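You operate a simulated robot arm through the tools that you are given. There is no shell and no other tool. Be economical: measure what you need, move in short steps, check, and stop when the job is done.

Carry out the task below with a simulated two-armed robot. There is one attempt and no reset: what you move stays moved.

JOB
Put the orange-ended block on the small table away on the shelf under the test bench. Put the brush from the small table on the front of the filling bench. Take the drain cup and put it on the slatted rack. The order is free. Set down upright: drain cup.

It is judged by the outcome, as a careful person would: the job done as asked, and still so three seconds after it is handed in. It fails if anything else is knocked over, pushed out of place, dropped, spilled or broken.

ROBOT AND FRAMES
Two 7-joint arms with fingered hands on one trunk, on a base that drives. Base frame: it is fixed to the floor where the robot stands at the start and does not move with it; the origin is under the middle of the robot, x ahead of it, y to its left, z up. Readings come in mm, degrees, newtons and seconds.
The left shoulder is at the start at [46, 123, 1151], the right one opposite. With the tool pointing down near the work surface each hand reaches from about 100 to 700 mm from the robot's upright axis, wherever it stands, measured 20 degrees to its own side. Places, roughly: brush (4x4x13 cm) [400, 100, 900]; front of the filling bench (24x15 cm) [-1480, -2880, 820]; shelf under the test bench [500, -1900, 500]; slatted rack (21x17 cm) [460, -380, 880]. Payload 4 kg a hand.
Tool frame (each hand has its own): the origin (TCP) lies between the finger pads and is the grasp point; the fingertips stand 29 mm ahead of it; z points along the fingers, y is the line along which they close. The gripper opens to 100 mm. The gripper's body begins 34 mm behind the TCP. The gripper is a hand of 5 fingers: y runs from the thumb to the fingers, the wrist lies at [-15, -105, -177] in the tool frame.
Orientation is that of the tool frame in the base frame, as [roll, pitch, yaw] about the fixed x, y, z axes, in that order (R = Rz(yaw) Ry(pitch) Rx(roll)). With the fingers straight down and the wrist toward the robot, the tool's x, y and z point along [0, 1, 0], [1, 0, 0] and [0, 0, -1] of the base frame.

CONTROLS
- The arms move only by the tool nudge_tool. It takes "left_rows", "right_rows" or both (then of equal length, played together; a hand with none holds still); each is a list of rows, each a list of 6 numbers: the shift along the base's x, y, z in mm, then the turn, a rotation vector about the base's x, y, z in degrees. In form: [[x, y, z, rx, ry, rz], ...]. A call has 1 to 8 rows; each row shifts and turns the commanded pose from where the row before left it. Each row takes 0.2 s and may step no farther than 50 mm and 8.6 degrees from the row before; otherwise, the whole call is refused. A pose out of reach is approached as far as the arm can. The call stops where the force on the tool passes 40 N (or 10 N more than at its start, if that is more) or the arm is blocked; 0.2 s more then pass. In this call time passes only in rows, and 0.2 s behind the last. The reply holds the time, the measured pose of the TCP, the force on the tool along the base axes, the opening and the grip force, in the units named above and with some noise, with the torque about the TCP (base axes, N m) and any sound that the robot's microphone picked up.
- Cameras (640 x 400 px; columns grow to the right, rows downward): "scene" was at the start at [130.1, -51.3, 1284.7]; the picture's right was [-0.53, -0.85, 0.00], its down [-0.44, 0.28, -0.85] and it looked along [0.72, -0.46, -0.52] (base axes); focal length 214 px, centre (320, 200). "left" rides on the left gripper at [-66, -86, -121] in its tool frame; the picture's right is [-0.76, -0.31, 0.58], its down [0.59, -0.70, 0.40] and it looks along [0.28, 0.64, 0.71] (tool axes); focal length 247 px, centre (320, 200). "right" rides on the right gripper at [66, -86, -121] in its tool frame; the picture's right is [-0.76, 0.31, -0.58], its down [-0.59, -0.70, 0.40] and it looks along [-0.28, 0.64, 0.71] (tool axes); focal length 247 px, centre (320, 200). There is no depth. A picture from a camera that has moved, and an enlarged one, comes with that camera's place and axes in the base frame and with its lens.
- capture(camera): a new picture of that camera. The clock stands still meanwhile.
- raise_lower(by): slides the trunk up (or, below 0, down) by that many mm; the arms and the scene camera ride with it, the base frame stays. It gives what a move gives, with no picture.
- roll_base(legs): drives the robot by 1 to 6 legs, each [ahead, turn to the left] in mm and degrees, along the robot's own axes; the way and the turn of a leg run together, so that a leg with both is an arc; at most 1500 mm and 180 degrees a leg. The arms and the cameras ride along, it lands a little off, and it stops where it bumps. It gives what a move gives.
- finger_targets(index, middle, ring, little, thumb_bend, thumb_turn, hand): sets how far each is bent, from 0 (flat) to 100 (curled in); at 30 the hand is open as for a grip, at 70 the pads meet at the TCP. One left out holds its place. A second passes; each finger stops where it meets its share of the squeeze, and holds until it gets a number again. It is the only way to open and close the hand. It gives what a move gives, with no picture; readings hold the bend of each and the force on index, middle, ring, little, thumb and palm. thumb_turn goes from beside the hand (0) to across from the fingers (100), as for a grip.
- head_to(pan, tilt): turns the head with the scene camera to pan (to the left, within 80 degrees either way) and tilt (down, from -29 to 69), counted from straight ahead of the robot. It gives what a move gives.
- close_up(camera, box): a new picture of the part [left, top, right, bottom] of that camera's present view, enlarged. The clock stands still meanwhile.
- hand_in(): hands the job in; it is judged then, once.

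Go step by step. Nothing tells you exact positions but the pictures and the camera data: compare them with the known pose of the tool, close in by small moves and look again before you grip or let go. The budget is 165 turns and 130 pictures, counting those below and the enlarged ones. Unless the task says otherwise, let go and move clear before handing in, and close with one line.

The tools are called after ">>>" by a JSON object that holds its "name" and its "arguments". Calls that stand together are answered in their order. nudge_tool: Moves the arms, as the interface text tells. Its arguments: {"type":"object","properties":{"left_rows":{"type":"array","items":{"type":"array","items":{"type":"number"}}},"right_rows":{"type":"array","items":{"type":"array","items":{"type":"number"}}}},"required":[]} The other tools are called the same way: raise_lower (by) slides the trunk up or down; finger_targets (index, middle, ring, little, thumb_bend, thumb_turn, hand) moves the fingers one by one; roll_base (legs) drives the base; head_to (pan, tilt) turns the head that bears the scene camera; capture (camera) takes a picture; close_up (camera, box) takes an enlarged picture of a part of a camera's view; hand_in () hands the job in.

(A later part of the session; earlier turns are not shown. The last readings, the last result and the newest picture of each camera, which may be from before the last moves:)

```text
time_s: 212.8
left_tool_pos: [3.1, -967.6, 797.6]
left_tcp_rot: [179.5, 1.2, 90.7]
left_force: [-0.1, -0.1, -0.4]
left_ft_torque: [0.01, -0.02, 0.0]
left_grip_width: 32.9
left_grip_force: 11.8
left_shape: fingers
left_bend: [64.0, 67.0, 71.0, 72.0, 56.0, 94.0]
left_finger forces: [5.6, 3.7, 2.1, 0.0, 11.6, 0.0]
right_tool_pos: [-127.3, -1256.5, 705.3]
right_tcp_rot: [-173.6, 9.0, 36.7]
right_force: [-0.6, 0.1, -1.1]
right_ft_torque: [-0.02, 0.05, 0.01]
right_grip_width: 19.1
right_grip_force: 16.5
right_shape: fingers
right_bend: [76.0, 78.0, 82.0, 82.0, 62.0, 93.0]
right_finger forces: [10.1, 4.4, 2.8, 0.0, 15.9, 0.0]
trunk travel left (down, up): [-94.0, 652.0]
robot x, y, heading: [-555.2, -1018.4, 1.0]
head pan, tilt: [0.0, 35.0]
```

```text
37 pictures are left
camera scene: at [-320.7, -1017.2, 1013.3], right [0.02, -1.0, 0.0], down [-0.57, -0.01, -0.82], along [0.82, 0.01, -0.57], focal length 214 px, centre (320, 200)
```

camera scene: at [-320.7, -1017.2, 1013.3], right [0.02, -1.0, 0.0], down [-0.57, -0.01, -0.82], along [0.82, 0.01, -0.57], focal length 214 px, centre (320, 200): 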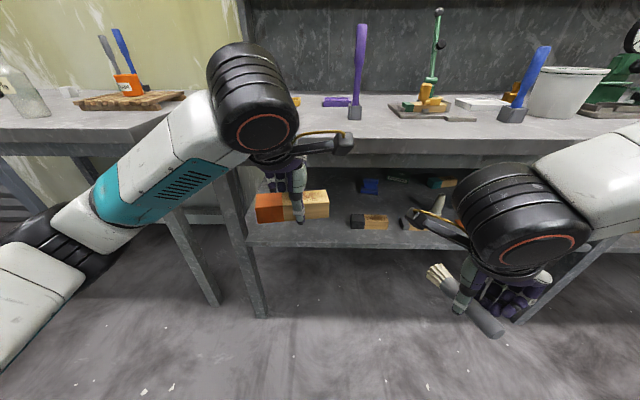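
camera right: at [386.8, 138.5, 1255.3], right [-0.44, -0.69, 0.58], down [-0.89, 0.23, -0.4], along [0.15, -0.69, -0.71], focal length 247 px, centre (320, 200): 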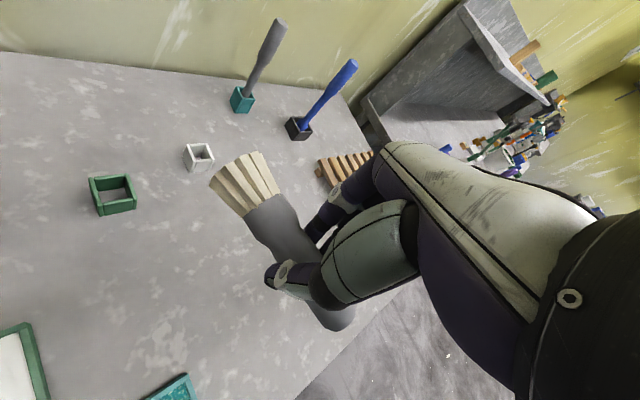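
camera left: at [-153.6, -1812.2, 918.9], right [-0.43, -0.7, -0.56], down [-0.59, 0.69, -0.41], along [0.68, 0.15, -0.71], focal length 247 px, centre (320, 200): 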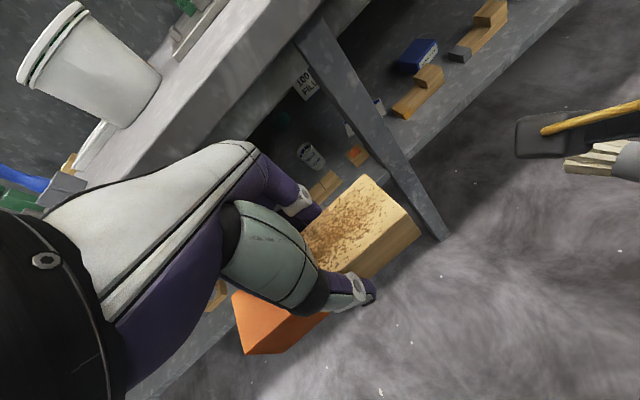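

I lower the left hand with the block in front of the shelf opening.

>>> {"name": "nudge_tool", "arguments": {"left_rows": [[0, -4, -40, 0, 0, 0], [0, -4, -40, 0, 0, 0], [0, -4, -40, 0, 0, 0], [0, -4, -40, 0, 0, 0], [0, -4, -35, 0, 0, 0]]}}

>>> {"name": "capture", "arguments": {"camera": "scene"}}

```text
time_s: 213.9
left_tool_pos: [3.5, -988.3, 602.3]
left_tcp_rot: [179.4, 1.1, 90.7]
left_force: [0.4, 0.3, -0.9]
left_ft_torque: [-0.01, 0.01, 0.03]
left_grip_width: 33.1
left_grip_force: 11.7
left_shape: fingers
left_bend: [64.0, 67.0, 71.0, 72.0, 56.0, 94.0]
left_finger forces: [5.5, 3.7, 2.1, 0.0, 11.7, 0.0]
right_tool_pos: [-126.6, -1256.4, 705.8]
right_tcp_rot: [-173.7, 9.1, 36.7]
right_force: [0.0, -0.1, -0.8]
right_ft_torque: [0.0, 0.03, 0.02]
right_grip_width: 19.1
right_grip_force: 16.3
right_shape: fingers
right_bend: [76.0, 78.0, 82.0, 82.0, 62.0, 93.0]
right_finger forces: [10.2, 4.4, 2.8, 0.0, 15.8, 0.0]
trunk travel left (down, up): [-94.0, 652.0]
robot x, y, heading: [-552.5, -1021.8, 1.2]
head pan, tilt: [0.0, 35.0]
```

```text
36 pictures are left
camera scene: at [-320.6, -1017.2, 1013.3], right [0.02, -1.0, 0.0], down [-0.57, -0.01, -0.82], along [0.82, 0.01, -0.57], focal length 214 px, centre (320, 200)
```

scene: 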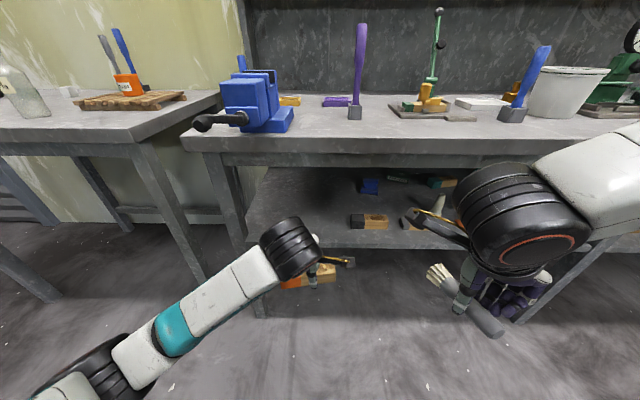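

The block hangs in front at z≈555 underside, with enough room below the apron. I roll forward 212 mm so it comes over the front of the shelf.

>>> {"name": "roll_base", "arguments": {"legs": [[212, 0]]}}

>>> {"name": "capture", "arguments": {"camera": "scene"}}

>>> {"name": "capture", "arguments": {"camera": "left"}}

```text
time_s: 215.6
left_tool_pos: [215.6, -983.7, 603.2]
left_tcp_rot: [179.7, 1.1, 90.5]
left_force: [-0.7, 0.5, -2.0]
left_ft_torque: [-0.02, 0.01, -0.02]
left_grip_width: 33.0
left_grip_force: 11.4
left_shape: fingers
left_bend: [64.0, 67.0, 71.0, 72.0, 56.0, 94.0]
left_finger forces: [5.7, 3.7, 2.0, 0.0, 11.6, 0.1]
right_tool_pos: [84.6, -1254.6, 705.9]
right_tcp_rot: [-173.7, 9.0, 36.7]
right_force: [-0.5, 0.0, -1.0]
right_ft_torque: [-0.03, 0.02, 0.01]
right_grip_width: 19.0
right_grip_force: 16.9
right_shape: fingers
right_bend: [76.0, 78.0, 82.0, 82.0, 62.0, 93.0]
right_finger forces: [10.4, 4.5, 2.8, 0.0, 16.0, 0.1]
trunk travel left (down, up): [-94.0, 652.0]
robot x, y, heading: [-341.9, -1019.7, 0.7]
head pan, tilt: [0.0, 35.0]
```

```text
35 pictures are left
camera scene: at [-108.3, -1014.0, 1013.2], right [0.02, -1.0, 0.0], down [-0.57, -0.01, -0.82], along [0.82, 0.01, -0.57], focal length 214 px, centre (320, 200)
```

scene: 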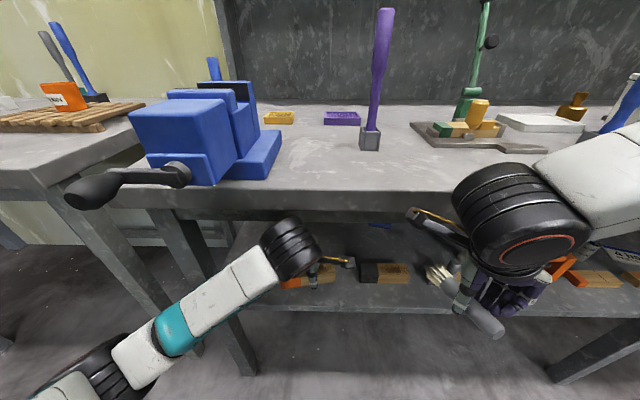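

```text
34 pictures are left
camera left: at [129.6, -1048.2, 723.4], right [-0.3, -0.77, -0.56], down [-0.71, 0.57, -0.41], along [0.64, 0.28, -0.71], focal length 247 px, centre (320, 200)
```

left: 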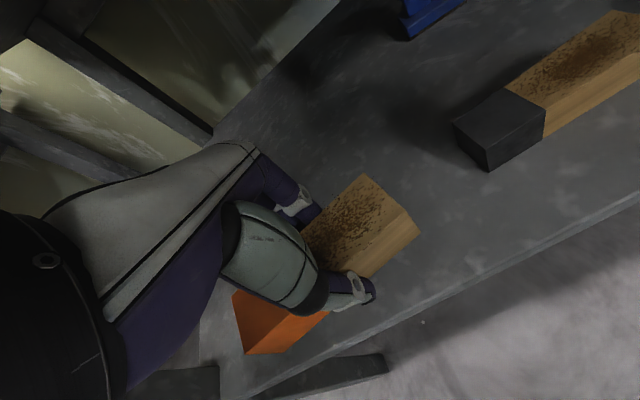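

The block is over the shelf, its front edge at x≈166. I nudge slightly deeper and lower it to the surface.

>>> {"name": "nudge_tool", "arguments": {"left_rows": [[10, 0, -12, 0, 0, 0], [8, 0, -12, 0, 0, 0], [0, 0, -12, 0, 0, 0], [0, 0, -8, 0, 0, 0]]}}

>>> {"name": "capture", "arguments": {"camera": "left"}}

```text
time_s: 216.6
left_tool_pos: [234.8, -986.3, 559.0]
left_tcp_rot: [179.5, 1.1, 90.5]
left_force: [-0.5, -0.5, -1.0]
left_ft_torque: [0.0, -0.01, 0.02]
left_grip_width: 32.9
left_grip_force: 11.9
left_shape: fingers
left_bend: [64.0, 67.0, 71.0, 72.0, 56.0, 94.0]
left_finger forces: [5.7, 3.7, 2.2, 0.0, 11.6, 0.0]
right_tool_pos: [85.6, -1253.5, 704.9]
right_tcp_rot: [-173.7, 9.0, 36.7]
right_force: [0.8, 0.4, -1.6]
right_ft_torque: [-0.02, 0.01, 0.0]
right_grip_width: 19.1
right_grip_force: 16.6
right_shape: fingers
right_bend: [76.0, 78.0, 82.0, 82.0, 62.0, 93.0]
right_finger forces: [10.3, 4.4, 2.7, 0.1, 16.0, 0.1]
trunk travel left (down, up): [-94.0, 652.0]
robot x, y, heading: [-339.9, -1013.4, 0.9]
head pan, tilt: [0.0, 35.0]
```

```text
33 pictures are left
camera left: at [148.6, -1048.4, 679.8], right [-0.3, -0.77, -0.56], down [-0.71, 0.57, -0.41], along [0.64, 0.28, -0.71], focal length 247 px, centre (320, 200)
```

left: 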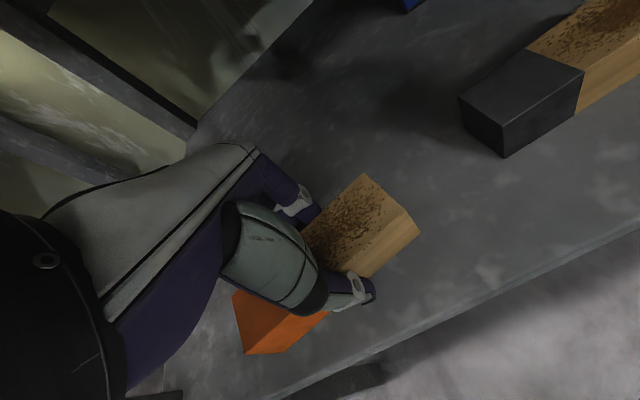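

>>> {"name": "nudge_tool", "arguments": {"left_rows": [[0, 0, -4, 0, 0, 0]]}}

>>> {"name": "nudge_tool", "arguments": {"left_rows": [[0, 0, -4, 0, 0, 0]]}}

```text
time_s: 217.0
left_tool_pos: [235.6, -984.9, 553.9]
left_tcp_rot: [179.6, 1.1, 90.5]
left_force: [-0.8, -0.5, -0.6]
left_ft_torque: [-0.02, -0.06, 0.01]
left_grip_width: 32.8
left_grip_force: 11.2
left_shape: fingers
left_bend: [64.0, 67.0, 71.0, 72.0, 56.0, 94.0]
left_finger forces: [5.6, 3.6, 2.1, 0.2, 11.5, 0.0]
right_tool_pos: [84.3, -1253.2, 705.8]
right_tcp_rot: [-173.8, 9.1, 36.7]
right_force: [1.4, 0.2, -0.2]
right_ft_torque: [0.04, 0.01, 0.0]
right_grip_width: 19.1
right_grip_force: 16.9
right_shape: fingers
right_bend: [76.0, 78.0, 82.0, 82.0, 62.0, 93.0]
right_finger forces: [10.3, 4.4, 2.7, 0.0, 16.0, 0.0]
trunk travel left (down, up): [-94.0, 652.0]
robot x, y, heading: [-342.8, -1017.5, 0.9]
head pan, tilt: [0.0, 35.0]
```

```text
time_s: 217.4
left_tool_pos: [234.4, -984.7, 550.2]
left_tcp_rot: [179.7, 1.1, 90.5]
left_force: [-1.2, -0.5, -0.3]
left_ft_torque: [-0.04, -0.02, 0.04]
left_grip_width: 32.9
left_grip_force: 11.7
left_shape: fingers
left_bend: [64.0, 67.0, 71.0, 72.0, 56.0, 94.0]
left_finger forces: [5.8, 3.7, 2.1, 0.1, 11.5, 0.0]
right_tool_pos: [83.7, -1255.6, 706.9]
right_tcp_rot: [-173.7, 9.1, 36.8]
right_force: [0.7, -0.3, -0.4]
right_ft_torque: [0.0, 0.03, -0.03]
right_grip_width: 19.2
right_grip_force: 17.0
right_shape: fingers
right_bend: [76.0, 78.0, 82.0, 82.0, 62.0, 93.0]
right_finger forces: [10.3, 4.5, 2.8, 0.0, 16.1, 0.0]
trunk travel left (down, up): [-94.0, 652.0]
robot x, y, heading: [-341.7, -1016.9, 1.0]
head pan, tilt: [0.0, 35.0]
```

Not yet touching; a few more small steps down.

>>> {"name": "nudge_tool", "arguments": {"left_rows": [[0, 0, -4, 0, 0, 0]]}}

>>> {"name": "nudge_tool", "arguments": {"left_rows": [[0, 0, -4, 0, 0, 0]]}}

>>> {"name": "close_up", "arguments": {"camera": "scene", "box": [240, 210, 420, 330]}}

```text
time_s: 217.8
left_tool_pos: [234.7, -985.0, 545.6]
left_tcp_rot: [179.6, 1.0, 90.5]
left_force: [1.1, 0.0, -1.8]
left_ft_torque: [-0.01, -0.01, 0.0]
left_grip_width: 32.9
left_grip_force: 11.9
left_shape: fingers
left_bend: [64.0, 67.0, 71.0, 72.0, 56.0, 94.0]
left_finger forces: [5.7, 3.7, 2.1, 0.2, 11.6, 0.1]
right_tool_pos: [84.6, -1253.7, 706.6]
right_tcp_rot: [-173.7, 9.1, 36.8]
right_force: [-0.7, 0.0, -0.8]
right_ft_torque: [-0.01, 0.03, 0.0]
right_grip_width: 19.2
right_grip_force: 17.1
right_shape: fingers
right_bend: [76.0, 78.0, 82.0, 82.0, 62.0, 93.0]
right_finger forces: [10.3, 4.4, 2.8, 0.1, 15.9, 0.1]
trunk travel left (down, up): [-94.0, 652.0]
robot x, y, heading: [-342.8, -1014.1, 0.7]
head pan, tilt: [0.0, 35.0]
```

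```text
time_s: 218.2
left_tool_pos: [233.8, -984.5, 542.0]
left_tcp_rot: [179.7, 1.1, 90.5]
left_force: [-0.7, 0.1, -0.2]
left_ft_torque: [-0.01, -0.02, -0.01]
left_grip_width: 33.3
left_grip_force: 11.1
left_shape: fingers
left_bend: [64.0, 67.0, 71.0, 72.0, 56.0, 94.0]
left_finger forces: [5.6, 3.7, 2.0, 0.1, 11.5, 0.0]
right_tool_pos: [83.4, -1253.4, 706.5]
right_tcp_rot: [-173.7, 9.0, 36.7]
right_force: [-1.1, -0.4, -0.9]
right_ft_torque: [-0.02, 0.01, 0.0]
right_grip_width: 19.1
right_grip_force: 16.7
right_shape: fingers
right_bend: [76.0, 78.0, 82.0, 82.0, 62.0, 93.0]
right_finger forces: [10.2, 4.5, 2.7, 0.0, 16.0, 0.0]
trunk travel left (down, up): [-94.0, 652.0]
robot x, y, heading: [-340.0, -1017.1, 0.8]
head pan, tilt: [0.0, 35.0]
```

```text
3.33 times, centred on (330, 270) of scene
camera zoom: at [-108.4, -1014.0, 1013.3], right [0.02, -1.0, 0.0], down [-0.57, -0.01, -0.82], along [0.82, 0.01, -0.57], focal length 715 px, centre (287, -33)
```

zoom: 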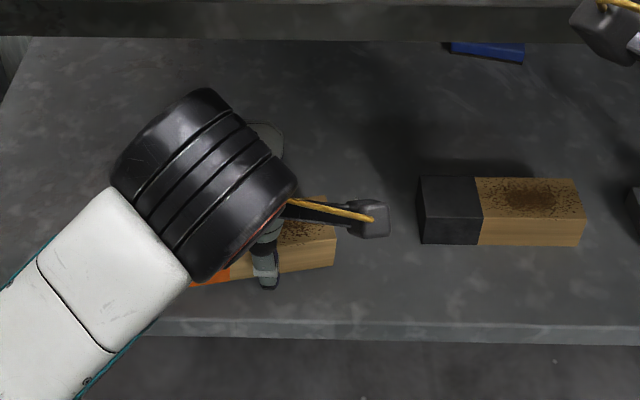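

>>> {"name": "nudge_tool", "arguments": {"left_rows": [[0, 0, -4, 0, 0, 0]]}}

>>> {"name": "nudge_tool", "arguments": {"left_rows": [[0, 0, -4, 0, 0, 0]]}}

>>> {"name": "capture", "arguments": {"camera": "left"}}

```text
time_s: 218.6
left_tool_pos: [233.0, -985.9, 538.9]
left_tcp_rot: [179.6, 1.1, 90.4]
left_force: [0.1, -0.4, -1.3]
left_ft_torque: [0.01, -0.02, -0.01]
left_grip_width: 32.8
left_grip_force: 11.8
left_shape: fingers
left_bend: [64.0, 67.0, 71.0, 72.0, 56.0, 94.0]
left_finger forces: [5.6, 3.7, 2.1, 0.1, 11.6, 0.0]
right_tool_pos: [84.2, -1254.3, 705.7]
right_tcp_rot: [-173.8, 9.0, 36.6]
right_force: [-0.4, 0.7, -0.6]
right_ft_torque: [0.01, 0.0, 0.03]
right_grip_width: 19.0
right_grip_force: 16.5
right_shape: fingers
right_bend: [76.0, 78.0, 82.0, 82.0, 62.0, 93.0]
right_finger forces: [10.4, 4.5, 2.8, 0.1, 16.0, 0.1]
trunk travel left (down, up): [-94.0, 652.0]
robot x, y, heading: [-342.8, -1017.5, 0.8]
head pan, tilt: [0.0, 35.0]
```

```text
time_s: 219.0
left_tool_pos: [233.7, -985.1, 533.4]
left_tcp_rot: [179.6, 1.1, 90.6]
left_force: [-0.2, 0.6, -1.0]
left_ft_torque: [-0.07, -0.02, 0.0]
left_grip_width: 33.1
left_grip_force: 11.6
left_shape: fingers
left_bend: [64.0, 67.0, 71.0, 72.0, 56.0, 94.0]
left_finger forces: [5.6, 3.6, 2.1, 0.1, 11.7, 0.0]
right_tool_pos: [84.6, -1254.6, 706.7]
right_tcp_rot: [-173.6, 9.0, 36.7]
right_force: [-0.4, 0.0, -1.0]
right_ft_torque: [-0.03, 0.03, 0.02]
right_grip_width: 19.1
right_grip_force: 16.7
right_shape: fingers
right_bend: [76.0, 78.0, 82.0, 82.0, 62.0, 93.0]
right_finger forces: [10.3, 4.5, 2.8, 0.0, 16.0, 0.0]
trunk travel left (down, up): [-94.0, 652.0]
robot x, y, heading: [-341.4, -1014.7, 1.0]
head pan, tilt: [0.0, 35.0]
```

```text
31 pictures are left
camera left: at [146.7, -1048.0, 655.3], right [-0.3, -0.77, -0.56], down [-0.71, 0.57, -0.41], along [0.64, 0.28, -0.71], focal length 247 px, centre (320, 200)
```

left: 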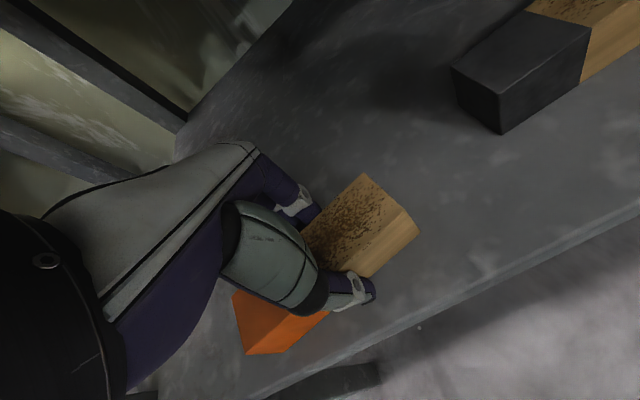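

>>> {"name": "nudge_tool", "arguments": {"left_rows": [[0, 0, -5, 0, 0, 0]]}}

>>> {"name": "nudge_tool", "arguments": {"left_rows": [[0, 0, -4, 0, 0, 0]]}}

>>> {"name": "nudge_tool", "arguments": {"left_rows": [[0, 0, -4, 0, 0, 0]]}}

```text
time_s: 219.4
left_tool_pos: [233.9, -985.8, 534.8]
left_tcp_rot: [179.2, 1.3, 90.6]
left_force: [-2.4, 0.4, 19.4]
left_ft_torque: [-0.12, 0.82, -0.06]
left_grip_width: 33.0
left_grip_force: 20.3
left_shape: fingers
left_bend: [64.0, 67.0, 71.0, 72.0, 56.0, 95.0]
left_finger forces: [5.2, 3.4, 1.9, 0.0, 30.0, 0.1]
right_tool_pos: [83.1, -1253.7, 707.2]
right_tcp_rot: [-173.8, 9.0, 36.6]
right_force: [0.5, 0.9, -1.1]
right_ft_torque: [-0.05, 0.0, -0.03]
right_grip_width: 19.0
right_grip_force: 17.1
right_shape: fingers
right_bend: [76.0, 78.0, 82.0, 82.0, 62.0, 93.0]
right_finger forces: [10.2, 4.5, 2.8, 0.0, 16.0, 0.1]
trunk travel left (down, up): [-94.0, 652.0]
robot x, y, heading: [-342.1, -1018.2, 1.0]
head pan, tilt: [0.0, 35.0]
```

```text
time_s: 219.9
left_tool_pos: [235.4, -986.6, 532.8]
left_tcp_rot: [178.5, 1.8, 90.4]
left_force: [-3.0, 0.5, 17.0]
left_ft_torque: [-0.08, 0.86, -0.04]
left_grip_width: 33.6
left_grip_force: 17.3
left_shape: fingers
left_bend: [65.0, 68.0, 71.0, 72.0, 57.0, 95.0]
left_finger forces: [4.4, 2.8, 1.7, 0.0, 26.5, 0.0]
right_tool_pos: [82.9, -1255.2, 706.7]
right_tcp_rot: [-173.8, 9.0, 36.7]
right_force: [1.1, 0.4, -1.2]
right_ft_torque: [-0.01, 0.02, -0.04]
right_grip_width: 19.1
right_grip_force: 16.3
right_shape: fingers
right_bend: [76.0, 78.0, 82.0, 82.0, 62.0, 93.0]
right_finger forces: [10.3, 4.5, 2.9, 0.0, 16.0, 0.1]
trunk travel left (down, up): [-94.0, 652.0]
robot x, y, heading: [-343.0, -1015.7, 0.6]
head pan, tilt: [0.0, 35.0]
stopped in row 1 (left hand): the force on the tool passed its limit at 42 N (the readings are from after the stop); the commanded pose is now the measured one
```

```text
time_s: 220.4
left_tool_pos: [237.0, -988.2, 533.1]
left_tcp_rot: [178.0, 2.1, 90.4]
left_force: [-4.8, 0.9, 16.8]
left_ft_torque: [-0.04, 0.86, -0.02]
left_grip_width: 33.7
left_grip_force: 17.1
left_shape: fingers
left_bend: [71.0, 68.0, 71.0, 72.0, 56.0, 96.0]
left_finger forces: [3.7, 2.7, 1.7, 0.2, 25.8, 0.0]
right_tool_pos: [84.4, -1254.6, 706.0]
right_tcp_rot: [-173.6, 9.1, 36.7]
right_force: [-0.6, 0.1, -1.0]
right_ft_torque: [0.04, 0.01, -0.02]
right_grip_width: 19.0
right_grip_force: 16.8
right_shape: fingers
right_bend: [76.0, 78.0, 82.0, 82.0, 62.0, 93.0]
right_finger forces: [10.3, 4.5, 2.8, 0.0, 16.0, 0.1]
trunk travel left (down, up): [-94.0, 652.0]
robot x, y, heading: [-343.3, -1019.5, 1.1]
head pan, tilt: [0.0, 35.0]
stopped in row 1 (left hand): the force on the tool passed its limit at 42 N (the readings are from after the stop); the commanded pose is now the measured one
```

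Contact with the shelf. I ease up 3 mm and open the hand.

>>> {"name": "nudge_tool", "arguments": {"left_rows": [[0, 0, 3, 0, 0, 0]]}}

>>> {"name": "finger_targets", "arguments": {"hand": "left", "index": 50, "middle": 50, "ring": 50, "little": 50, "thumb_bend": 46}}

>>> {"name": "nudge_tool", "arguments": {"left_rows": [[0, 0, 5, 0, 0, 0]]}}

>>> {"name": "finger_targets", "arguments": {"hand": "left", "index": 30, "middle": 30, "ring": 30, "little": 30, "thumb_bend": 30}}

>>> {"name": "capture", "arguments": {"camera": "left"}}

```text
time_s: 220.8
left_tool_pos: [236.7, -987.4, 534.2]
left_tcp_rot: [178.3, 1.7, 90.4]
left_force: [-2.9, 0.6, 7.5]
left_ft_torque: [-0.04, 0.45, -0.02]
left_grip_width: 33.5
left_grip_force: 14.4
left_shape: fingers
left_bend: [71.0, 68.0, 71.0, 72.0, 56.0, 95.0]
left_finger forces: [4.7, 3.0, 1.6, 0.1, 18.5, 0.1]
right_tool_pos: [84.2, -1254.2, 706.2]
right_tcp_rot: [-173.7, 9.1, 36.7]
right_force: [0.0, -0.2, -0.7]
right_ft_torque: [-0.02, -0.03, -0.05]
right_grip_width: 18.9
right_grip_force: 17.0
right_shape: fingers
right_bend: [76.0, 78.0, 82.0, 82.0, 62.0, 93.0]
right_finger forces: [10.3, 4.5, 2.8, 0.1, 16.0, 0.0]
trunk travel left (down, up): [-94.0, 652.0]
robot x, y, heading: [-344.1, -1016.9, 1.0]
head pan, tilt: [0.0, 35.0]
```

```text
time_s: 221.8
left_tool_pos: [237.2, -987.2, 533.7]
left_tcp_rot: [178.2, 1.9, 90.4]
left_force: [0.3, -2.5, 4.2]
left_ft_torque: [-0.06, 0.17, 0.02]
left_grip_width: 55.5
left_grip_force: 1.8
left_shape: fingers
left_bend: [50.0, 50.0, 50.0, 50.0, 46.0, 96.0]
left_finger forces: [0.0, 0.0, 0.0, 0.0, 4.3, 0.0]
right_tool_pos: [83.8, -1254.0, 706.2]
right_tcp_rot: [-173.6, 9.0, 36.7]
right_force: [-0.8, -0.2, -1.5]
right_ft_torque: [-0.04, -0.03, 0.02]
right_grip_width: 18.9
right_grip_force: 16.7
right_shape: fingers
right_bend: [76.0, 78.0, 82.0, 82.0, 62.0, 93.0]
right_finger forces: [10.3, 4.5, 2.8, 0.1, 16.0, 0.0]
trunk travel left (down, up): [-94.0, 652.0]
robot x, y, heading: [-339.0, -1019.4, 0.7]
head pan, tilt: [0.0, 35.0]
```

```text
time_s: 222.2
left_tool_pos: [236.6, -986.8, 539.5]
left_tcp_rot: [178.3, 1.8, 90.4]
left_force: [-0.7, -0.1, 0.4]
left_ft_torque: [-0.01, 0.0, 0.0]
left_grip_width: 55.3
left_grip_force: 0.0
left_shape: fingers
left_bend: [50.0, 50.0, 50.0, 50.0, 46.0, 97.0]
left_finger forces: [0.0, 0.0, 0.0, 0.0, 0.0, 0.1]
right_tool_pos: [83.8, -1254.6, 706.6]
right_tcp_rot: [-173.7, 9.1, 36.7]
right_force: [-0.2, -0.2, 0.0]
right_ft_torque: [0.0, -0.01, -0.02]
right_grip_width: 19.1
right_grip_force: 16.5
right_shape: fingers
right_bend: [76.0, 78.0, 82.0, 82.0, 62.0, 93.0]
right_finger forces: [10.3, 4.5, 2.8, 0.0, 16.1, 0.0]
trunk travel left (down, up): [-94.0, 652.0]
robot x, y, heading: [-341.1, -1015.6, 1.0]
head pan, tilt: [0.0, 35.0]
```

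```text
time_s: 223.2
left_tool_pos: [237.1, -987.1, 538.8]
left_tcp_rot: [178.3, 1.8, 90.5]
left_force: [0.1, 0.5, -0.3]
left_ft_torque: [0.01, -0.02, 0.02]
left_grip_width: 98.1
left_grip_force: 0.0
left_shape: fingers
left_bend: [30.0, 30.0, 30.0, 30.0, 30.0, 97.0]
left_finger forces: [0.0, 0.0, 0.0, 0.1, 0.0, 0.0]
right_tool_pos: [85.0, -1254.5, 705.9]
right_tcp_rot: [-173.7, 9.1, 36.8]
right_force: [-0.7, -0.6, -0.8]
right_ft_torque: [-0.01, 0.0, -0.04]
right_grip_width: 19.3
right_grip_force: 17.1
right_shape: fingers
right_bend: [76.0, 78.0, 82.0, 82.0, 62.0, 93.0]
right_finger forces: [10.2, 4.5, 2.9, 0.0, 16.0, 0.0]
trunk travel left (down, up): [-94.0, 652.0]
robot x, y, heading: [-339.8, -1018.3, 1.0]
head pan, tilt: [0.0, 35.0]
```

```text
30 pictures are left
camera left: at [148.1, -1049.5, 659.5], right [-0.28, -0.78, -0.56], down [-0.7, 0.57, -0.44], along [0.66, 0.27, -0.7], focal length 247 px, centre (320, 200)
```

left: 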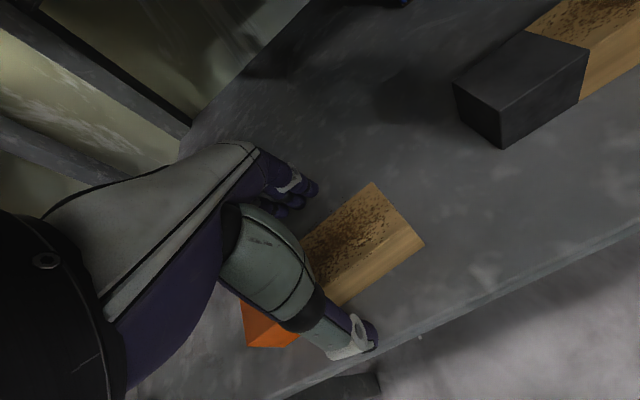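

The block rests flat on the shelf. I raise the open hand clear and back away.

>>> {"name": "nudge_tool", "arguments": {"left_rows": [[0, 0, 16, 0, 0, 0], [0, 0, 16, 0, 0, 0], [0, 0, 16, 0, 0, 0]]}}

>>> {"name": "capture", "arguments": {"camera": "left"}}

```text
time_s: 224.0
left_tool_pos: [237.7, -988.5, 587.3]
left_tcp_rot: [178.3, 1.9, 90.5]
left_force: [0.0, 0.3, 0.5]
left_ft_torque: [0.02, 0.0, -0.03]
left_grip_width: 98.4
left_grip_force: 0.0
left_shape: fingers
left_bend: [30.0, 30.0, 30.0, 30.0, 30.0, 98.0]
left_finger forces: [0.1, 0.0, 0.0, 0.0, 0.1, 0.0]
right_tool_pos: [84.7, -1254.0, 706.3]
right_tcp_rot: [-173.7, 9.1, 36.7]
right_force: [-0.6, 0.4, -0.8]
right_ft_torque: [-0.04, 0.01, -0.02]
right_grip_width: 19.1
right_grip_force: 16.4
right_shape: fingers
right_bend: [76.0, 78.0, 82.0, 82.0, 62.0, 93.0]
right_finger forces: [10.3, 4.5, 2.8, 0.0, 16.0, 0.0]
trunk travel left (down, up): [-94.0, 652.0]
robot x, y, heading: [-340.7, -1015.2, 1.4]
head pan, tilt: [0.0, 35.0]
```

```text
29 pictures are left
camera left: at [148.6, -1050.5, 708.3], right [-0.28, -0.78, -0.56], down [-0.7, 0.57, -0.44], along [0.66, 0.27, -0.7], focal length 247 px, centre (320, 200)
```

left: 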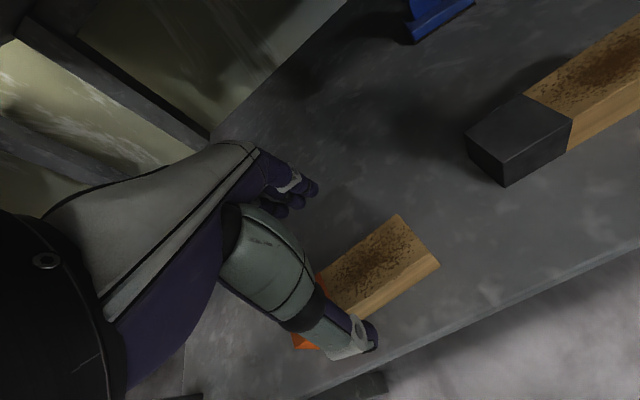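

The block is away. I back out, raise the trunk and drive to a staging point before the filling bench.

>>> {"name": "roll_base", "arguments": {"legs": [[-300, 0]]}}

>>> {"name": "raise_lower", "arguments": {"by": 400}}

>>> {"name": "close_up", "arguments": {"camera": "scene", "box": [160, 80, 480, 330]}}

>>> {"name": "roll_base", "arguments": {"legs": [[0, -119.5], [1280, 0], [0, 28.5]]}}

>>> {"name": "head_to", "arguments": {"pan": -10, "tilt": 30}}

>>> {"name": "capture", "arguments": {"camera": "scene"}}

```text
time_s: 226.1
left_tool_pos: [-61.6, -994.3, 588.3]
left_tcp_rot: [178.2, 1.9, 90.2]
left_force: [0.7, -0.7, -0.9]
left_ft_torque: [0.0, -0.03, 0.01]
left_grip_width: 98.4
left_grip_force: 0.0
left_shape: fingers
left_bend: [30.0, 30.0, 30.0, 30.0, 30.0, 98.0]
left_finger forces: [0.0, 0.0, 0.1, 0.1, 0.1, 0.1]
right_tool_pos: [-214.9, -1259.6, 706.6]
right_tcp_rot: [-173.7, 9.0, 36.6]
right_force: [-0.4, -0.6, 0.2]
right_ft_torque: [0.0, 0.03, -0.01]
right_grip_width: 19.2
right_grip_force: 16.5
right_shape: fingers
right_bend: [76.0, 78.0, 82.0, 82.0, 62.0, 93.0]
right_finger forces: [10.2, 4.4, 2.7, 0.0, 16.1, 0.1]
trunk travel left (down, up): [-94.0, 652.0]
robot x, y, heading: [-642.7, -1018.7, 1.0]
head pan, tilt: [0.0, 35.0]
```

```text
time_s: 229.9
left_tool_pos: [-61.1, -992.5, 987.0]
left_tcp_rot: [178.3, 1.9, 90.3]
left_force: [-0.2, 0.7, 0.3]
left_ft_torque: [-0.03, 0.0, -0.01]
left_grip_width: 98.6
left_grip_force: 0.1
left_shape: fingers
left_bend: [30.0, 30.0, 30.0, 30.0, 30.0, 98.0]
left_finger forces: [0.1, 0.1, 0.0, 0.1, 0.1, 0.1]
right_tool_pos: [-215.5, -1258.4, 1106.5]
right_tcp_rot: [-173.7, 9.0, 36.6]
right_force: [-1.1, -0.5, -1.4]
right_ft_torque: [-0.04, 0.01, 0.02]
right_grip_width: 18.8
right_grip_force: 16.6
right_shape: fingers
right_bend: [76.0, 78.0, 82.0, 82.0, 62.0, 93.0]
right_finger forces: [10.2, 4.7, 2.6, 0.1, 15.9, 0.0]
trunk travel left (down, up): [-494.0, 252.0]
robot x, y, heading: [-645.2, -1021.0, 0.6]
head pan, tilt: [0.0, 35.0]
```

```text
1.60 times, centred on (320, 205) of scene
camera zoom: at [-521.4, -1020.6, 1425.3], right [0.01, -1.0, 0.0], down [-0.57, -0.01, -0.82], along [0.82, 0.01, -0.57], focal length 343 px, centre (320, 192)
```

zoom: 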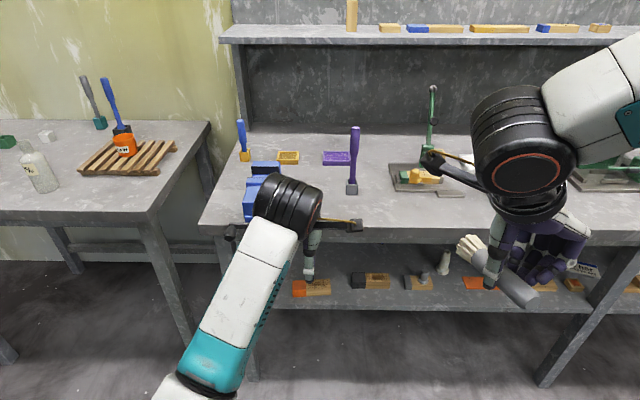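

```text
time_s: 242.8
left_tool_pos: [-1193.8, -2734.7, 987.2]
left_tcp_rot: [178.3, 1.9, 0.6]
left_force: [-0.5, 0.1, -0.1]
left_ft_torque: [0.02, 0.03, -0.04]
left_grip_width: 98.3
left_grip_force: 0.1
left_shape: fingers
left_bend: [30.0, 30.0, 30.0, 30.0, 30.0, 98.0]
left_finger forces: [0.0, 0.1, 0.0, 0.1, 0.0, 0.0]
right_tool_pos: [-1459.2, -2582.3, 1106.6]
right_tcp_rot: [-173.7, 9.0, -53.0]
right_force: [-0.4, -0.6, -0.4]
right_ft_torque: [0.01, 0.04, 0.02]
right_grip_width: 18.8
right_grip_force: 16.6
right_shape: fingers
right_bend: [76.0, 78.0, 82.0, 82.0, 62.0, 93.0]
right_finger forces: [9.9, 4.7, 2.7, 0.0, 15.6, 0.0]
trunk travel left (down, up): [-494.0, 252.0]
robot x, y, heading: [-1228.0, -2156.5, -88.7]
head pan, tilt: [0.0, 35.0]
```

```text
time_s: 243.6
left_tool_pos: [-1192.0, -2734.9, 988.0]
left_tcp_rot: [178.3, 1.9, 0.6]
left_force: [-0.1, 0.1, -1.0]
left_ft_torque: [-0.01, 0.05, 0.02]
left_grip_width: 98.6
left_grip_force: 0.1
left_shape: fingers
left_bend: [30.0, 30.0, 30.0, 30.0, 30.0, 98.0]
left_finger forces: [0.0, 0.1, 0.0, 0.0, 0.1, 0.0]
right_tool_pos: [-1459.0, -2583.4, 1105.4]
right_tcp_rot: [-173.6, 9.0, -53.0]
right_force: [0.5, 0.2, -0.4]
right_ft_torque: [0.02, 0.04, 0.0]
right_grip_width: 18.9
right_grip_force: 16.9
right_shape: fingers
right_bend: [76.0, 78.0, 82.0, 82.0, 62.0, 93.0]
right_finger forces: [10.0, 4.8, 2.7, 0.0, 15.6, 0.0]
trunk travel left (down, up): [-494.0, 252.0]
robot x, y, heading: [-1226.2, -2155.3, -88.7]
head pan, tilt: [-10.0, 30.0]
```

```text
27 pictures are left
camera scene: at [-1240.0, -2281.1, 1433.1], right [-0.99, 0.15, 0.0], down [0.08, 0.49, -0.87], along [-0.13, -0.86, -0.5], focal length 214 px, centre (320, 200)
```

scene: 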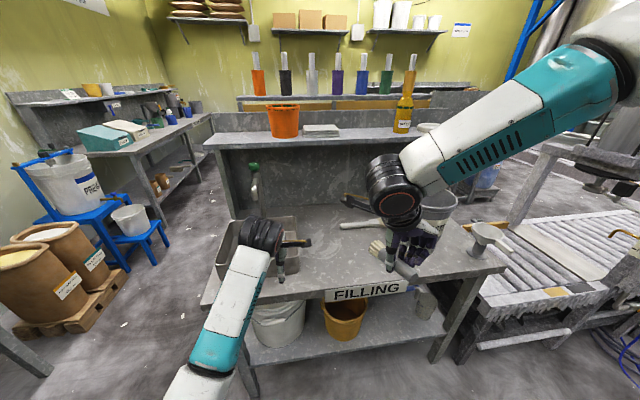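

The filling bench's front is free around (−1480, −2880). I pull the left hand back and up, level the brush, and then close in.

>>> {"name": "nudge_tool", "arguments": {"left_rows": [[0, 30, 35, 0, 0, 0], [0, 30, 35, 0, 0, 0], [0, 30, 35, 0, 0, 0], [0, 30, 35, 0, 0, 0], [0, 30, 35, 0, 0, 0], [0, 30, 35, 0, 0, 0]], "right_rows": [[-5, 0, 0, -5.5, 0, 0], [-5, 0, 0, -5.5, 0, 0], [-5, 0, 0, 0, 0, 0], [-5, 0, 0, 0, 0, 0], [-5, 0, 0, 0, 0, 0], [-5, 0, 0, 0, 0, 0]]}}

>>> {"name": "roll_base", "arguments": {"legs": [[240, 0]]}}

>>> {"name": "head_to", "arguments": {"pan": -15, "tilt": 48}}

>>> {"name": "capture", "arguments": {"camera": "scene"}}

>>> {"name": "capture", "arguments": {"camera": "right"}}

```text
time_s: 245.2
left_tool_pos: [-1168.8, -2617.0, 1141.6]
left_tcp_rot: [173.6, -1.9, 3.0]
left_force: [0.8, 0.1, -0.1]
left_ft_torque: [0.01, 0.0, -0.01]
left_grip_width: 98.7
left_grip_force: 0.0
left_shape: fingers
left_bend: [30.0, 30.0, 30.0, 30.0, 30.0, 98.0]
left_finger forces: [0.0, 0.0, 0.1, 0.0, 0.0, 0.0]
left hand out of reach, approached as far as the arm can: row 5, 6
right_tool_pos: [-1490.5, -2582.9, 1107.5]
right_tcp_rot: [179.5, 0.3, -53.5]
right_force: [-0.1, -0.4, -0.3]
right_ft_torque: [0.05, 0.04, 0.0]
right_grip_width: 18.8
right_grip_force: 16.4
right_shape: fingers
right_bend: [76.0, 78.0, 82.0, 82.0, 62.0, 93.0]
right_finger forces: [9.9, 4.9, 2.7, 0.0, 15.7, 0.0]
trunk travel left (down, up): [-494.0, 252.0]
robot x, y, heading: [-1222.0, -2158.7, -88.9]
head pan, tilt: [-10.0, 30.0]
stopped in row 6 (left hand): the arm was blocked; the commanded pose is now the measured one
```

```text
time_s: 246.9
left_tool_pos: [-1164.5, -2857.5, 1142.1]
left_tcp_rot: [173.6, -2.0, 2.9]
left_force: [-0.1, -0.2, 0.0]
left_ft_torque: [0.0, 0.02, 0.0]
left_grip_width: 98.7
left_grip_force: 0.0
left_shape: fingers
left_bend: [30.0, 30.0, 30.0, 30.0, 30.0, 98.0]
left_finger forces: [0.1, 0.0, 0.0, 0.0, 0.0, 0.0]
right_tool_pos: [-1484.8, -2825.1, 1105.2]
right_tcp_rot: [179.6, 0.3, -53.6]
right_force: [0.9, -0.7, -0.7]
right_ft_torque: [0.05, 0.0, -0.01]
right_grip_width: 18.7
right_grip_force: 17.2
right_shape: fingers
right_bend: [76.0, 78.0, 82.0, 82.0, 62.0, 93.0]
right_finger forces: [9.9, 4.9, 2.7, 0.1, 15.7, 0.0]
trunk travel left (down, up): [-494.0, 252.0]
robot x, y, heading: [-1216.6, -2398.4, -89.0]
head pan, tilt: [-10.0, 30.0]
```

```text
time_s: 247.7
left_tool_pos: [-1162.7, -2857.2, 1141.8]
left_tcp_rot: [173.6, -2.1, 3.1]
left_force: [-0.8, -0.3, -1.1]
left_ft_torque: [0.02, 0.02, -0.01]
left_grip_width: 98.6
left_grip_force: 0.1
left_shape: fingers
left_bend: [30.0, 30.0, 30.0, 30.0, 30.0, 98.0]
left_finger forces: [0.0, 0.1, 0.0, 0.0, 0.0, 0.1]
right_tool_pos: [-1484.7, -2823.5, 1106.6]
right_tcp_rot: [179.8, 0.3, -53.7]
right_force: [-0.6, -0.2, -0.5]
right_ft_torque: [0.01, 0.0, -0.04]
right_grip_width: 18.8
right_grip_force: 17.0
right_shape: fingers
right_bend: [76.0, 78.0, 82.0, 82.0, 62.0, 93.0]
right_finger forces: [9.9, 4.8, 2.7, 0.1, 15.8, 0.0]
trunk travel left (down, up): [-494.0, 252.0]
robot x, y, heading: [-1221.5, -2396.1, -88.7]
head pan, tilt: [-15.0, 48.0]
```

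```text
26 pictures are left
camera scene: at [-1240.0, -2509.1, 1406.4], right [-0.97, 0.24, 0.0], down [0.18, 0.72, -0.67], along [-0.16, -0.65, -0.74], focal length 214 px, centre (320, 200)
```

scene: 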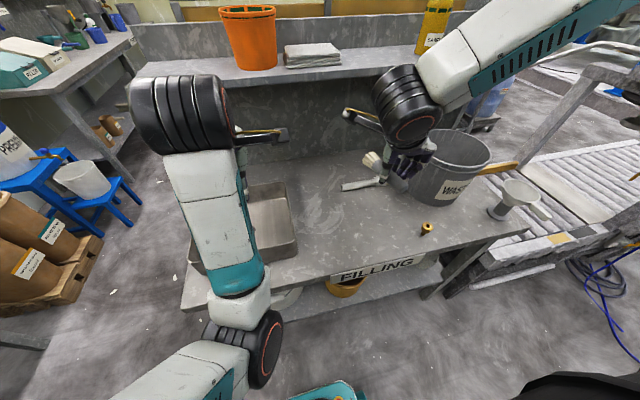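

```text
25 pictures are left
camera right: at [-1375.2, -2825.3, 1225.9], right [-0.69, 0.43, 0.58], down [0.21, 0.89, -0.4], along [-0.69, -0.15, -0.71], focal length 247 px, centre (320, 200)
```

right: 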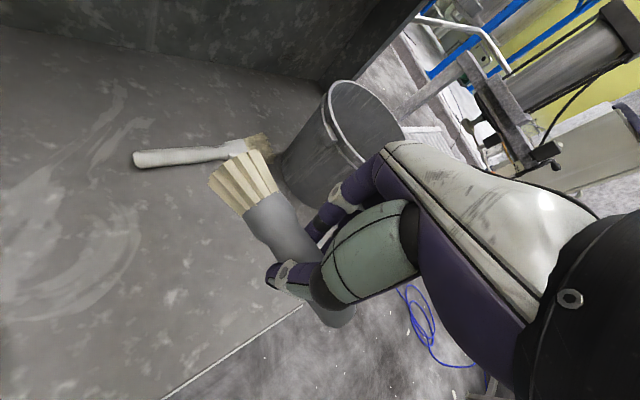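

The bench edge is at y≈−2738 and the middle is free. I move the brush over the target and lower with the arm as far as it goes.

>>> {"name": "nudge_tool", "arguments": {"right_rows": [[0, -9, -38, 0, 0, 0], [0, -9, -38, 0, 0, 0], [0, -9, -38, 0, 0, 0], [0, -9, -38, 0, 0, 0], [0, -9, -30, 0, 0, 0]]}}

>>> {"name": "capture", "arguments": {"camera": "scene"}}

```text
time_s: 248.9
left_tool_pos: [-1164.7, -2858.1, 1141.7]
left_tcp_rot: [173.5, -2.0, 3.0]
left_force: [-0.7, 0.6, 0.9]
left_ft_torque: [0.02, -0.01, 0.0]
left_grip_width: 98.3
left_grip_force: 0.0
left_shape: fingers
left_bend: [30.0, 30.0, 30.0, 30.0, 30.0, 98.0]
left_finger forces: [0.0, 0.0, 0.0, 0.1, 0.0, 0.0]
right_tool_pos: [-1498.6, -2862.8, 944.3]
right_tcp_rot: [179.8, 0.2, -53.7]
right_force: [-0.2, -0.5, -1.4]
right_ft_torque: [0.0, 0.01, -0.01]
right_grip_width: 18.6
right_grip_force: 16.7
right_shape: fingers
right_bend: [76.0, 78.0, 82.0, 82.0, 62.0, 93.0]
right_finger forces: [9.9, 4.9, 2.6, 0.0, 15.7, 0.1]
right hand out of reach, approached as far as the arm can: row 5
trunk travel left (down, up): [-494.0, 252.0]
robot x, y, heading: [-1218.5, -2398.0, -89.0]
head pan, tilt: [-15.0, 48.0]
```

```text
24 pictures are left
camera scene: at [-1240.8, -2508.7, 1406.4], right [-0.97, 0.24, 0.0], down [0.18, 0.72, -0.67], along [-0.16, -0.65, -0.74], focal length 214 px, centre (320, 200)
```

scene: 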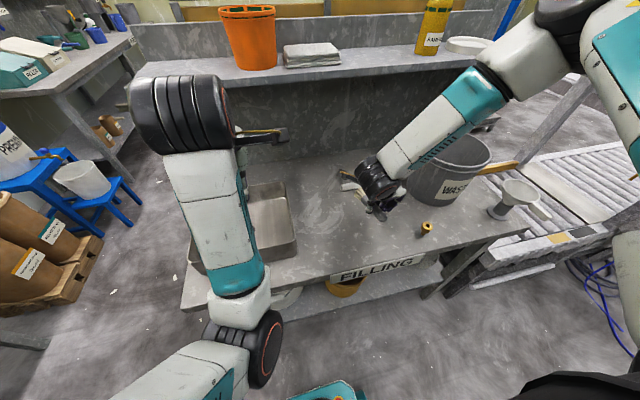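

>>> {"name": "raise_lower", "arguments": {"by": -55}}

>>> {"name": "nudge_tool", "arguments": {"right_rows": [[6, 0, 0, 0, 0, 0], [6, 0, 0, 0, 0, 0]]}}

>>> {"name": "capture", "arguments": {"camera": "right"}}

>>> {"name": "close_up", "arguments": {"camera": "scene", "box": [280, 80, 520, 270]}}

```text
time_s: 249.9
left_tool_pos: [-1139.5, -2861.8, 1081.9]
left_tcp_rot: [172.9, -5.8, 4.9]
left_force: [0.4, 0.8, 0.5]
left_ft_torque: [0.01, 0.01, 0.02]
left_grip_width: 98.6
left_grip_force: 0.1
left_shape: fingers
left_bend: [30.0, 30.0, 30.0, 30.0, 30.0, 98.0]
left_finger forces: [0.0, 0.1, 0.0, 0.1, 0.0, 0.0]
right_tool_pos: [-1497.4, -2862.1, 889.1]
right_tcp_rot: [179.6, 0.2, -53.6]
right_force: [-0.7, 0.4, -0.8]
right_ft_torque: [0.02, -0.01, -0.01]
right_grip_width: 18.7
right_grip_force: 16.7
right_shape: fingers
right_bend: [76.0, 78.0, 82.0, 82.0, 62.0, 93.0]
right_finger forces: [9.9, 5.0, 2.6, 0.0, 15.6, 0.1]
trunk travel left (down, up): [-439.0, 307.0]
robot x, y, heading: [-1222.0, -2397.9, -88.9]
head pan, tilt: [-15.0, 48.0]
```

```text
time_s: 250.5
left_tool_pos: [-1141.2, -2863.3, 1082.0]
left_tcp_rot: [172.9, -5.8, 5.0]
left_force: [-0.4, -0.6, -1.6]
left_ft_torque: [0.0, -0.02, 0.01]
left_grip_width: 98.8
left_grip_force: 0.0
left_shape: fingers
left_bend: [30.0, 30.0, 30.0, 30.0, 30.0, 98.0]
left_finger forces: [0.1, 0.1, 0.0, 0.1, 0.0, 0.1]
right_tool_pos: [-1486.4, -2864.2, 889.0]
right_tcp_rot: [179.7, 0.1, -53.5]
right_force: [0.3, 0.1, -1.4]
right_ft_torque: [0.05, 0.02, -0.01]
right_grip_width: 18.7
right_grip_force: 16.6
right_shape: fingers
right_bend: [76.0, 78.0, 82.0, 82.0, 62.0, 93.0]
right_finger forces: [9.9, 5.0, 2.6, 0.1, 15.6, 0.1]
trunk travel left (down, up): [-439.0, 307.0]
robot x, y, heading: [-1218.8, -2395.1, -89.0]
head pan, tilt: [-15.0, 48.0]
```

```text
23 pictures are left
camera right: at [-1376.3, -2864.9, 1009.6], right [-0.69, 0.43, 0.58], down [0.21, 0.89, -0.4], along [-0.69, -0.15, -0.71], focal length 247 px, centre (320, 200)
```

right: 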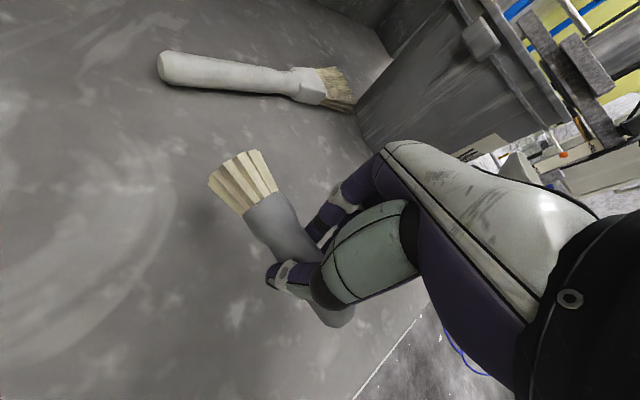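

```text
2.11 times, centred on (400, 175) of scene
camera zoom: at [-1239.9, -2515.6, 1350.8], right [-0.97, 0.24, 0.0], down [0.18, 0.72, -0.67], along [-0.16, -0.65, -0.74], focal length 452 px, centre (152, 253)
```

zoom: 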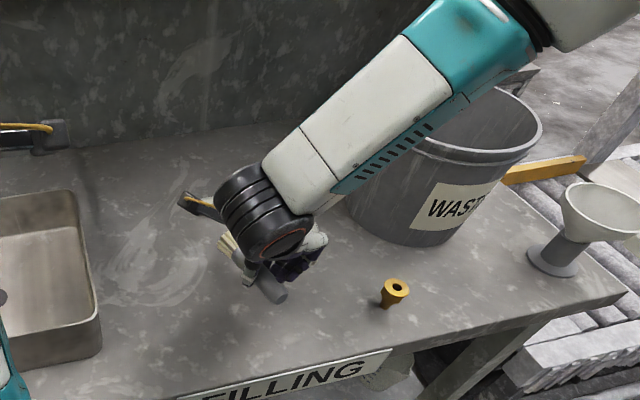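

>>> {"name": "raise_lower", "arguments": {"by": -10}}

>>> {"name": "raise_lower", "arguments": {"by": -6}}

>>> {"name": "close_up", "arguments": {"camera": "scene", "box": [280, 60, 520, 250]}}

```text
time_s: 251.1
left_tool_pos: [-1141.5, -2861.9, 1071.8]
left_tcp_rot: [172.8, -5.6, 4.7]
left_force: [-0.5, -0.5, -0.4]
left_ft_torque: [-0.02, -0.03, -0.01]
left_grip_width: 98.5
left_grip_force: 0.1
left_shape: fingers
left_bend: [30.0, 30.0, 30.0, 30.0, 30.0, 98.0]
left_finger forces: [0.1, 0.1, 0.0, 0.1, 0.1, 0.0]
right_tool_pos: [-1485.1, -2862.8, 879.1]
right_tcp_rot: [179.6, 0.2, -53.6]
right_force: [-0.4, 0.4, -0.6]
right_ft_torque: [0.03, -0.02, -0.03]
right_grip_width: 18.7
right_grip_force: 16.6
right_shape: fingers
right_bend: [76.0, 78.0, 82.0, 82.0, 62.0, 93.0]
right_finger forces: [10.0, 5.0, 2.7, 0.1, 15.6, 0.0]
trunk travel left (down, up): [-429.0, 317.0]
robot x, y, heading: [-1219.5, -2396.4, -89.0]
head pan, tilt: [-15.0, 48.0]
```

```text
time_s: 251.6
left_tool_pos: [-1141.6, -2861.7, 1066.5]
left_tcp_rot: [173.0, -5.7, 4.7]
left_force: [0.6, 0.5, 0.3]
left_ft_torque: [-0.05, 0.02, 0.02]
left_grip_width: 99.1
left_grip_force: 0.1
left_shape: fingers
left_bend: [30.0, 30.0, 30.0, 30.0, 30.0, 98.0]
left_finger forces: [0.0, 0.0, 0.1, 0.1, 0.0, 0.0]
right_tool_pos: [-1485.3, -2862.3, 872.7]
right_tcp_rot: [179.6, 0.3, -53.6]
right_force: [0.6, 0.0, 0.2]
right_ft_torque: [0.0, 0.0, -0.03]
right_grip_width: 18.4
right_grip_force: 16.3
right_shape: fingers
right_bend: [76.0, 78.0, 82.0, 82.0, 62.0, 93.0]
right_finger forces: [9.9, 5.0, 2.6, 0.0, 15.6, 0.0]
trunk travel left (down, up): [-423.0, 323.0]
robot x, y, heading: [-1216.9, -2394.4, -88.8]
head pan, tilt: [-15.0, 48.0]
```

```text
2.11 times, centred on (400, 155) of scene
camera zoom: at [-1239.7, -2517.7, 1334.6], right [-0.97, 0.24, 0.0], down [0.18, 0.72, -0.67], along [-0.16, -0.65, -0.74], focal length 452 px, centre (152, 295)
```

zoom: 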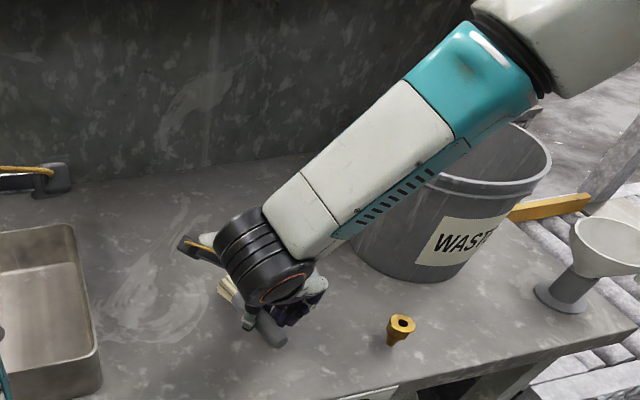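

>>> {"name": "raise_lower", "arguments": {"by": -5}}

>>> {"name": "raise_lower", "arguments": {"by": -5}}

>>> {"name": "capture", "arguments": {"camera": "right"}}

```text
time_s: 252.2
left_tool_pos: [-1143.2, -2861.7, 1062.2]
left_tcp_rot: [172.7, -5.5, 4.7]
left_force: [-0.7, -0.1, 0.3]
left_ft_torque: [0.01, 0.0, 0.0]
left_grip_width: 98.5
left_grip_force: 0.1
left_shape: fingers
left_bend: [30.0, 30.0, 30.0, 30.0, 30.0, 98.0]
left_finger forces: [0.0, 0.0, 0.0, 0.0, 0.0, 0.0]
right_tool_pos: [-1486.0, -2863.8, 868.5]
right_tcp_rot: [179.6, 0.3, -53.6]
right_force: [0.2, -0.2, 0.2]
right_ft_torque: [0.02, 0.02, 0.03]
right_grip_width: 18.6
right_grip_force: 16.2
right_shape: fingers
right_bend: [76.0, 78.0, 82.0, 82.0, 62.0, 93.0]
right_finger forces: [9.9, 5.0, 2.6, 0.1, 15.6, 0.0]
trunk travel left (down, up): [-418.0, 328.0]
robot x, y, heading: [-1219.4, -2398.1, -89.0]
head pan, tilt: [-15.0, 48.0]
```

```text
time_s: 252.7
left_tool_pos: [-1141.5, -2862.4, 1055.7]
left_tcp_rot: [172.8, -5.6, 4.7]
left_force: [0.1, -0.2, 0.3]
left_ft_torque: [0.01, 0.0, 0.0]
left_grip_width: 98.5
left_grip_force: 0.1
left_shape: fingers
left_bend: [30.0, 30.0, 30.0, 30.0, 30.0, 98.0]
left_finger forces: [0.0, 0.0, 0.1, 0.0, 0.1, 0.1]
right_tool_pos: [-1485.6, -2862.0, 862.9]
right_tcp_rot: [179.8, 0.3, -53.6]
right_force: [-0.4, -0.9, -0.5]
right_ft_torque: [0.03, 0.0, 0.0]
right_grip_width: 18.6
right_grip_force: 16.8
right_shape: fingers
right_bend: [76.0, 78.0, 82.0, 82.0, 62.0, 93.0]
right_finger forces: [9.9, 5.0, 2.6, 0.0, 15.6, 0.0]
trunk travel left (down, up): [-413.0, 333.0]
robot x, y, heading: [-1218.3, -2394.6, -88.5]
head pan, tilt: [-15.0, 48.0]
```

```text
20 pictures are left
camera right: at [-1375.3, -2864.3, 982.8], right [-0.69, 0.43, 0.58], down [0.21, 0.89, -0.4], along [-0.69, -0.15, -0.71], focal length 247 px, centre (320, 200)
```

right: 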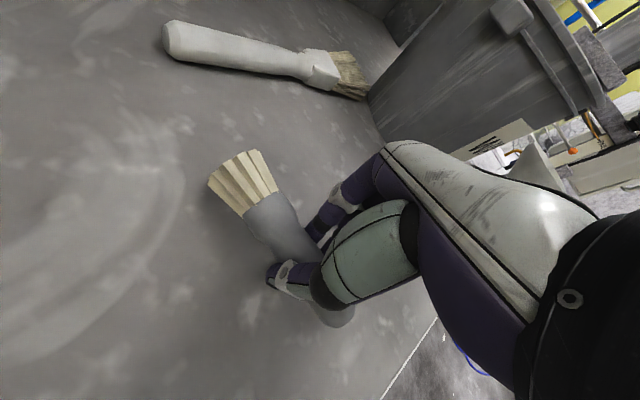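

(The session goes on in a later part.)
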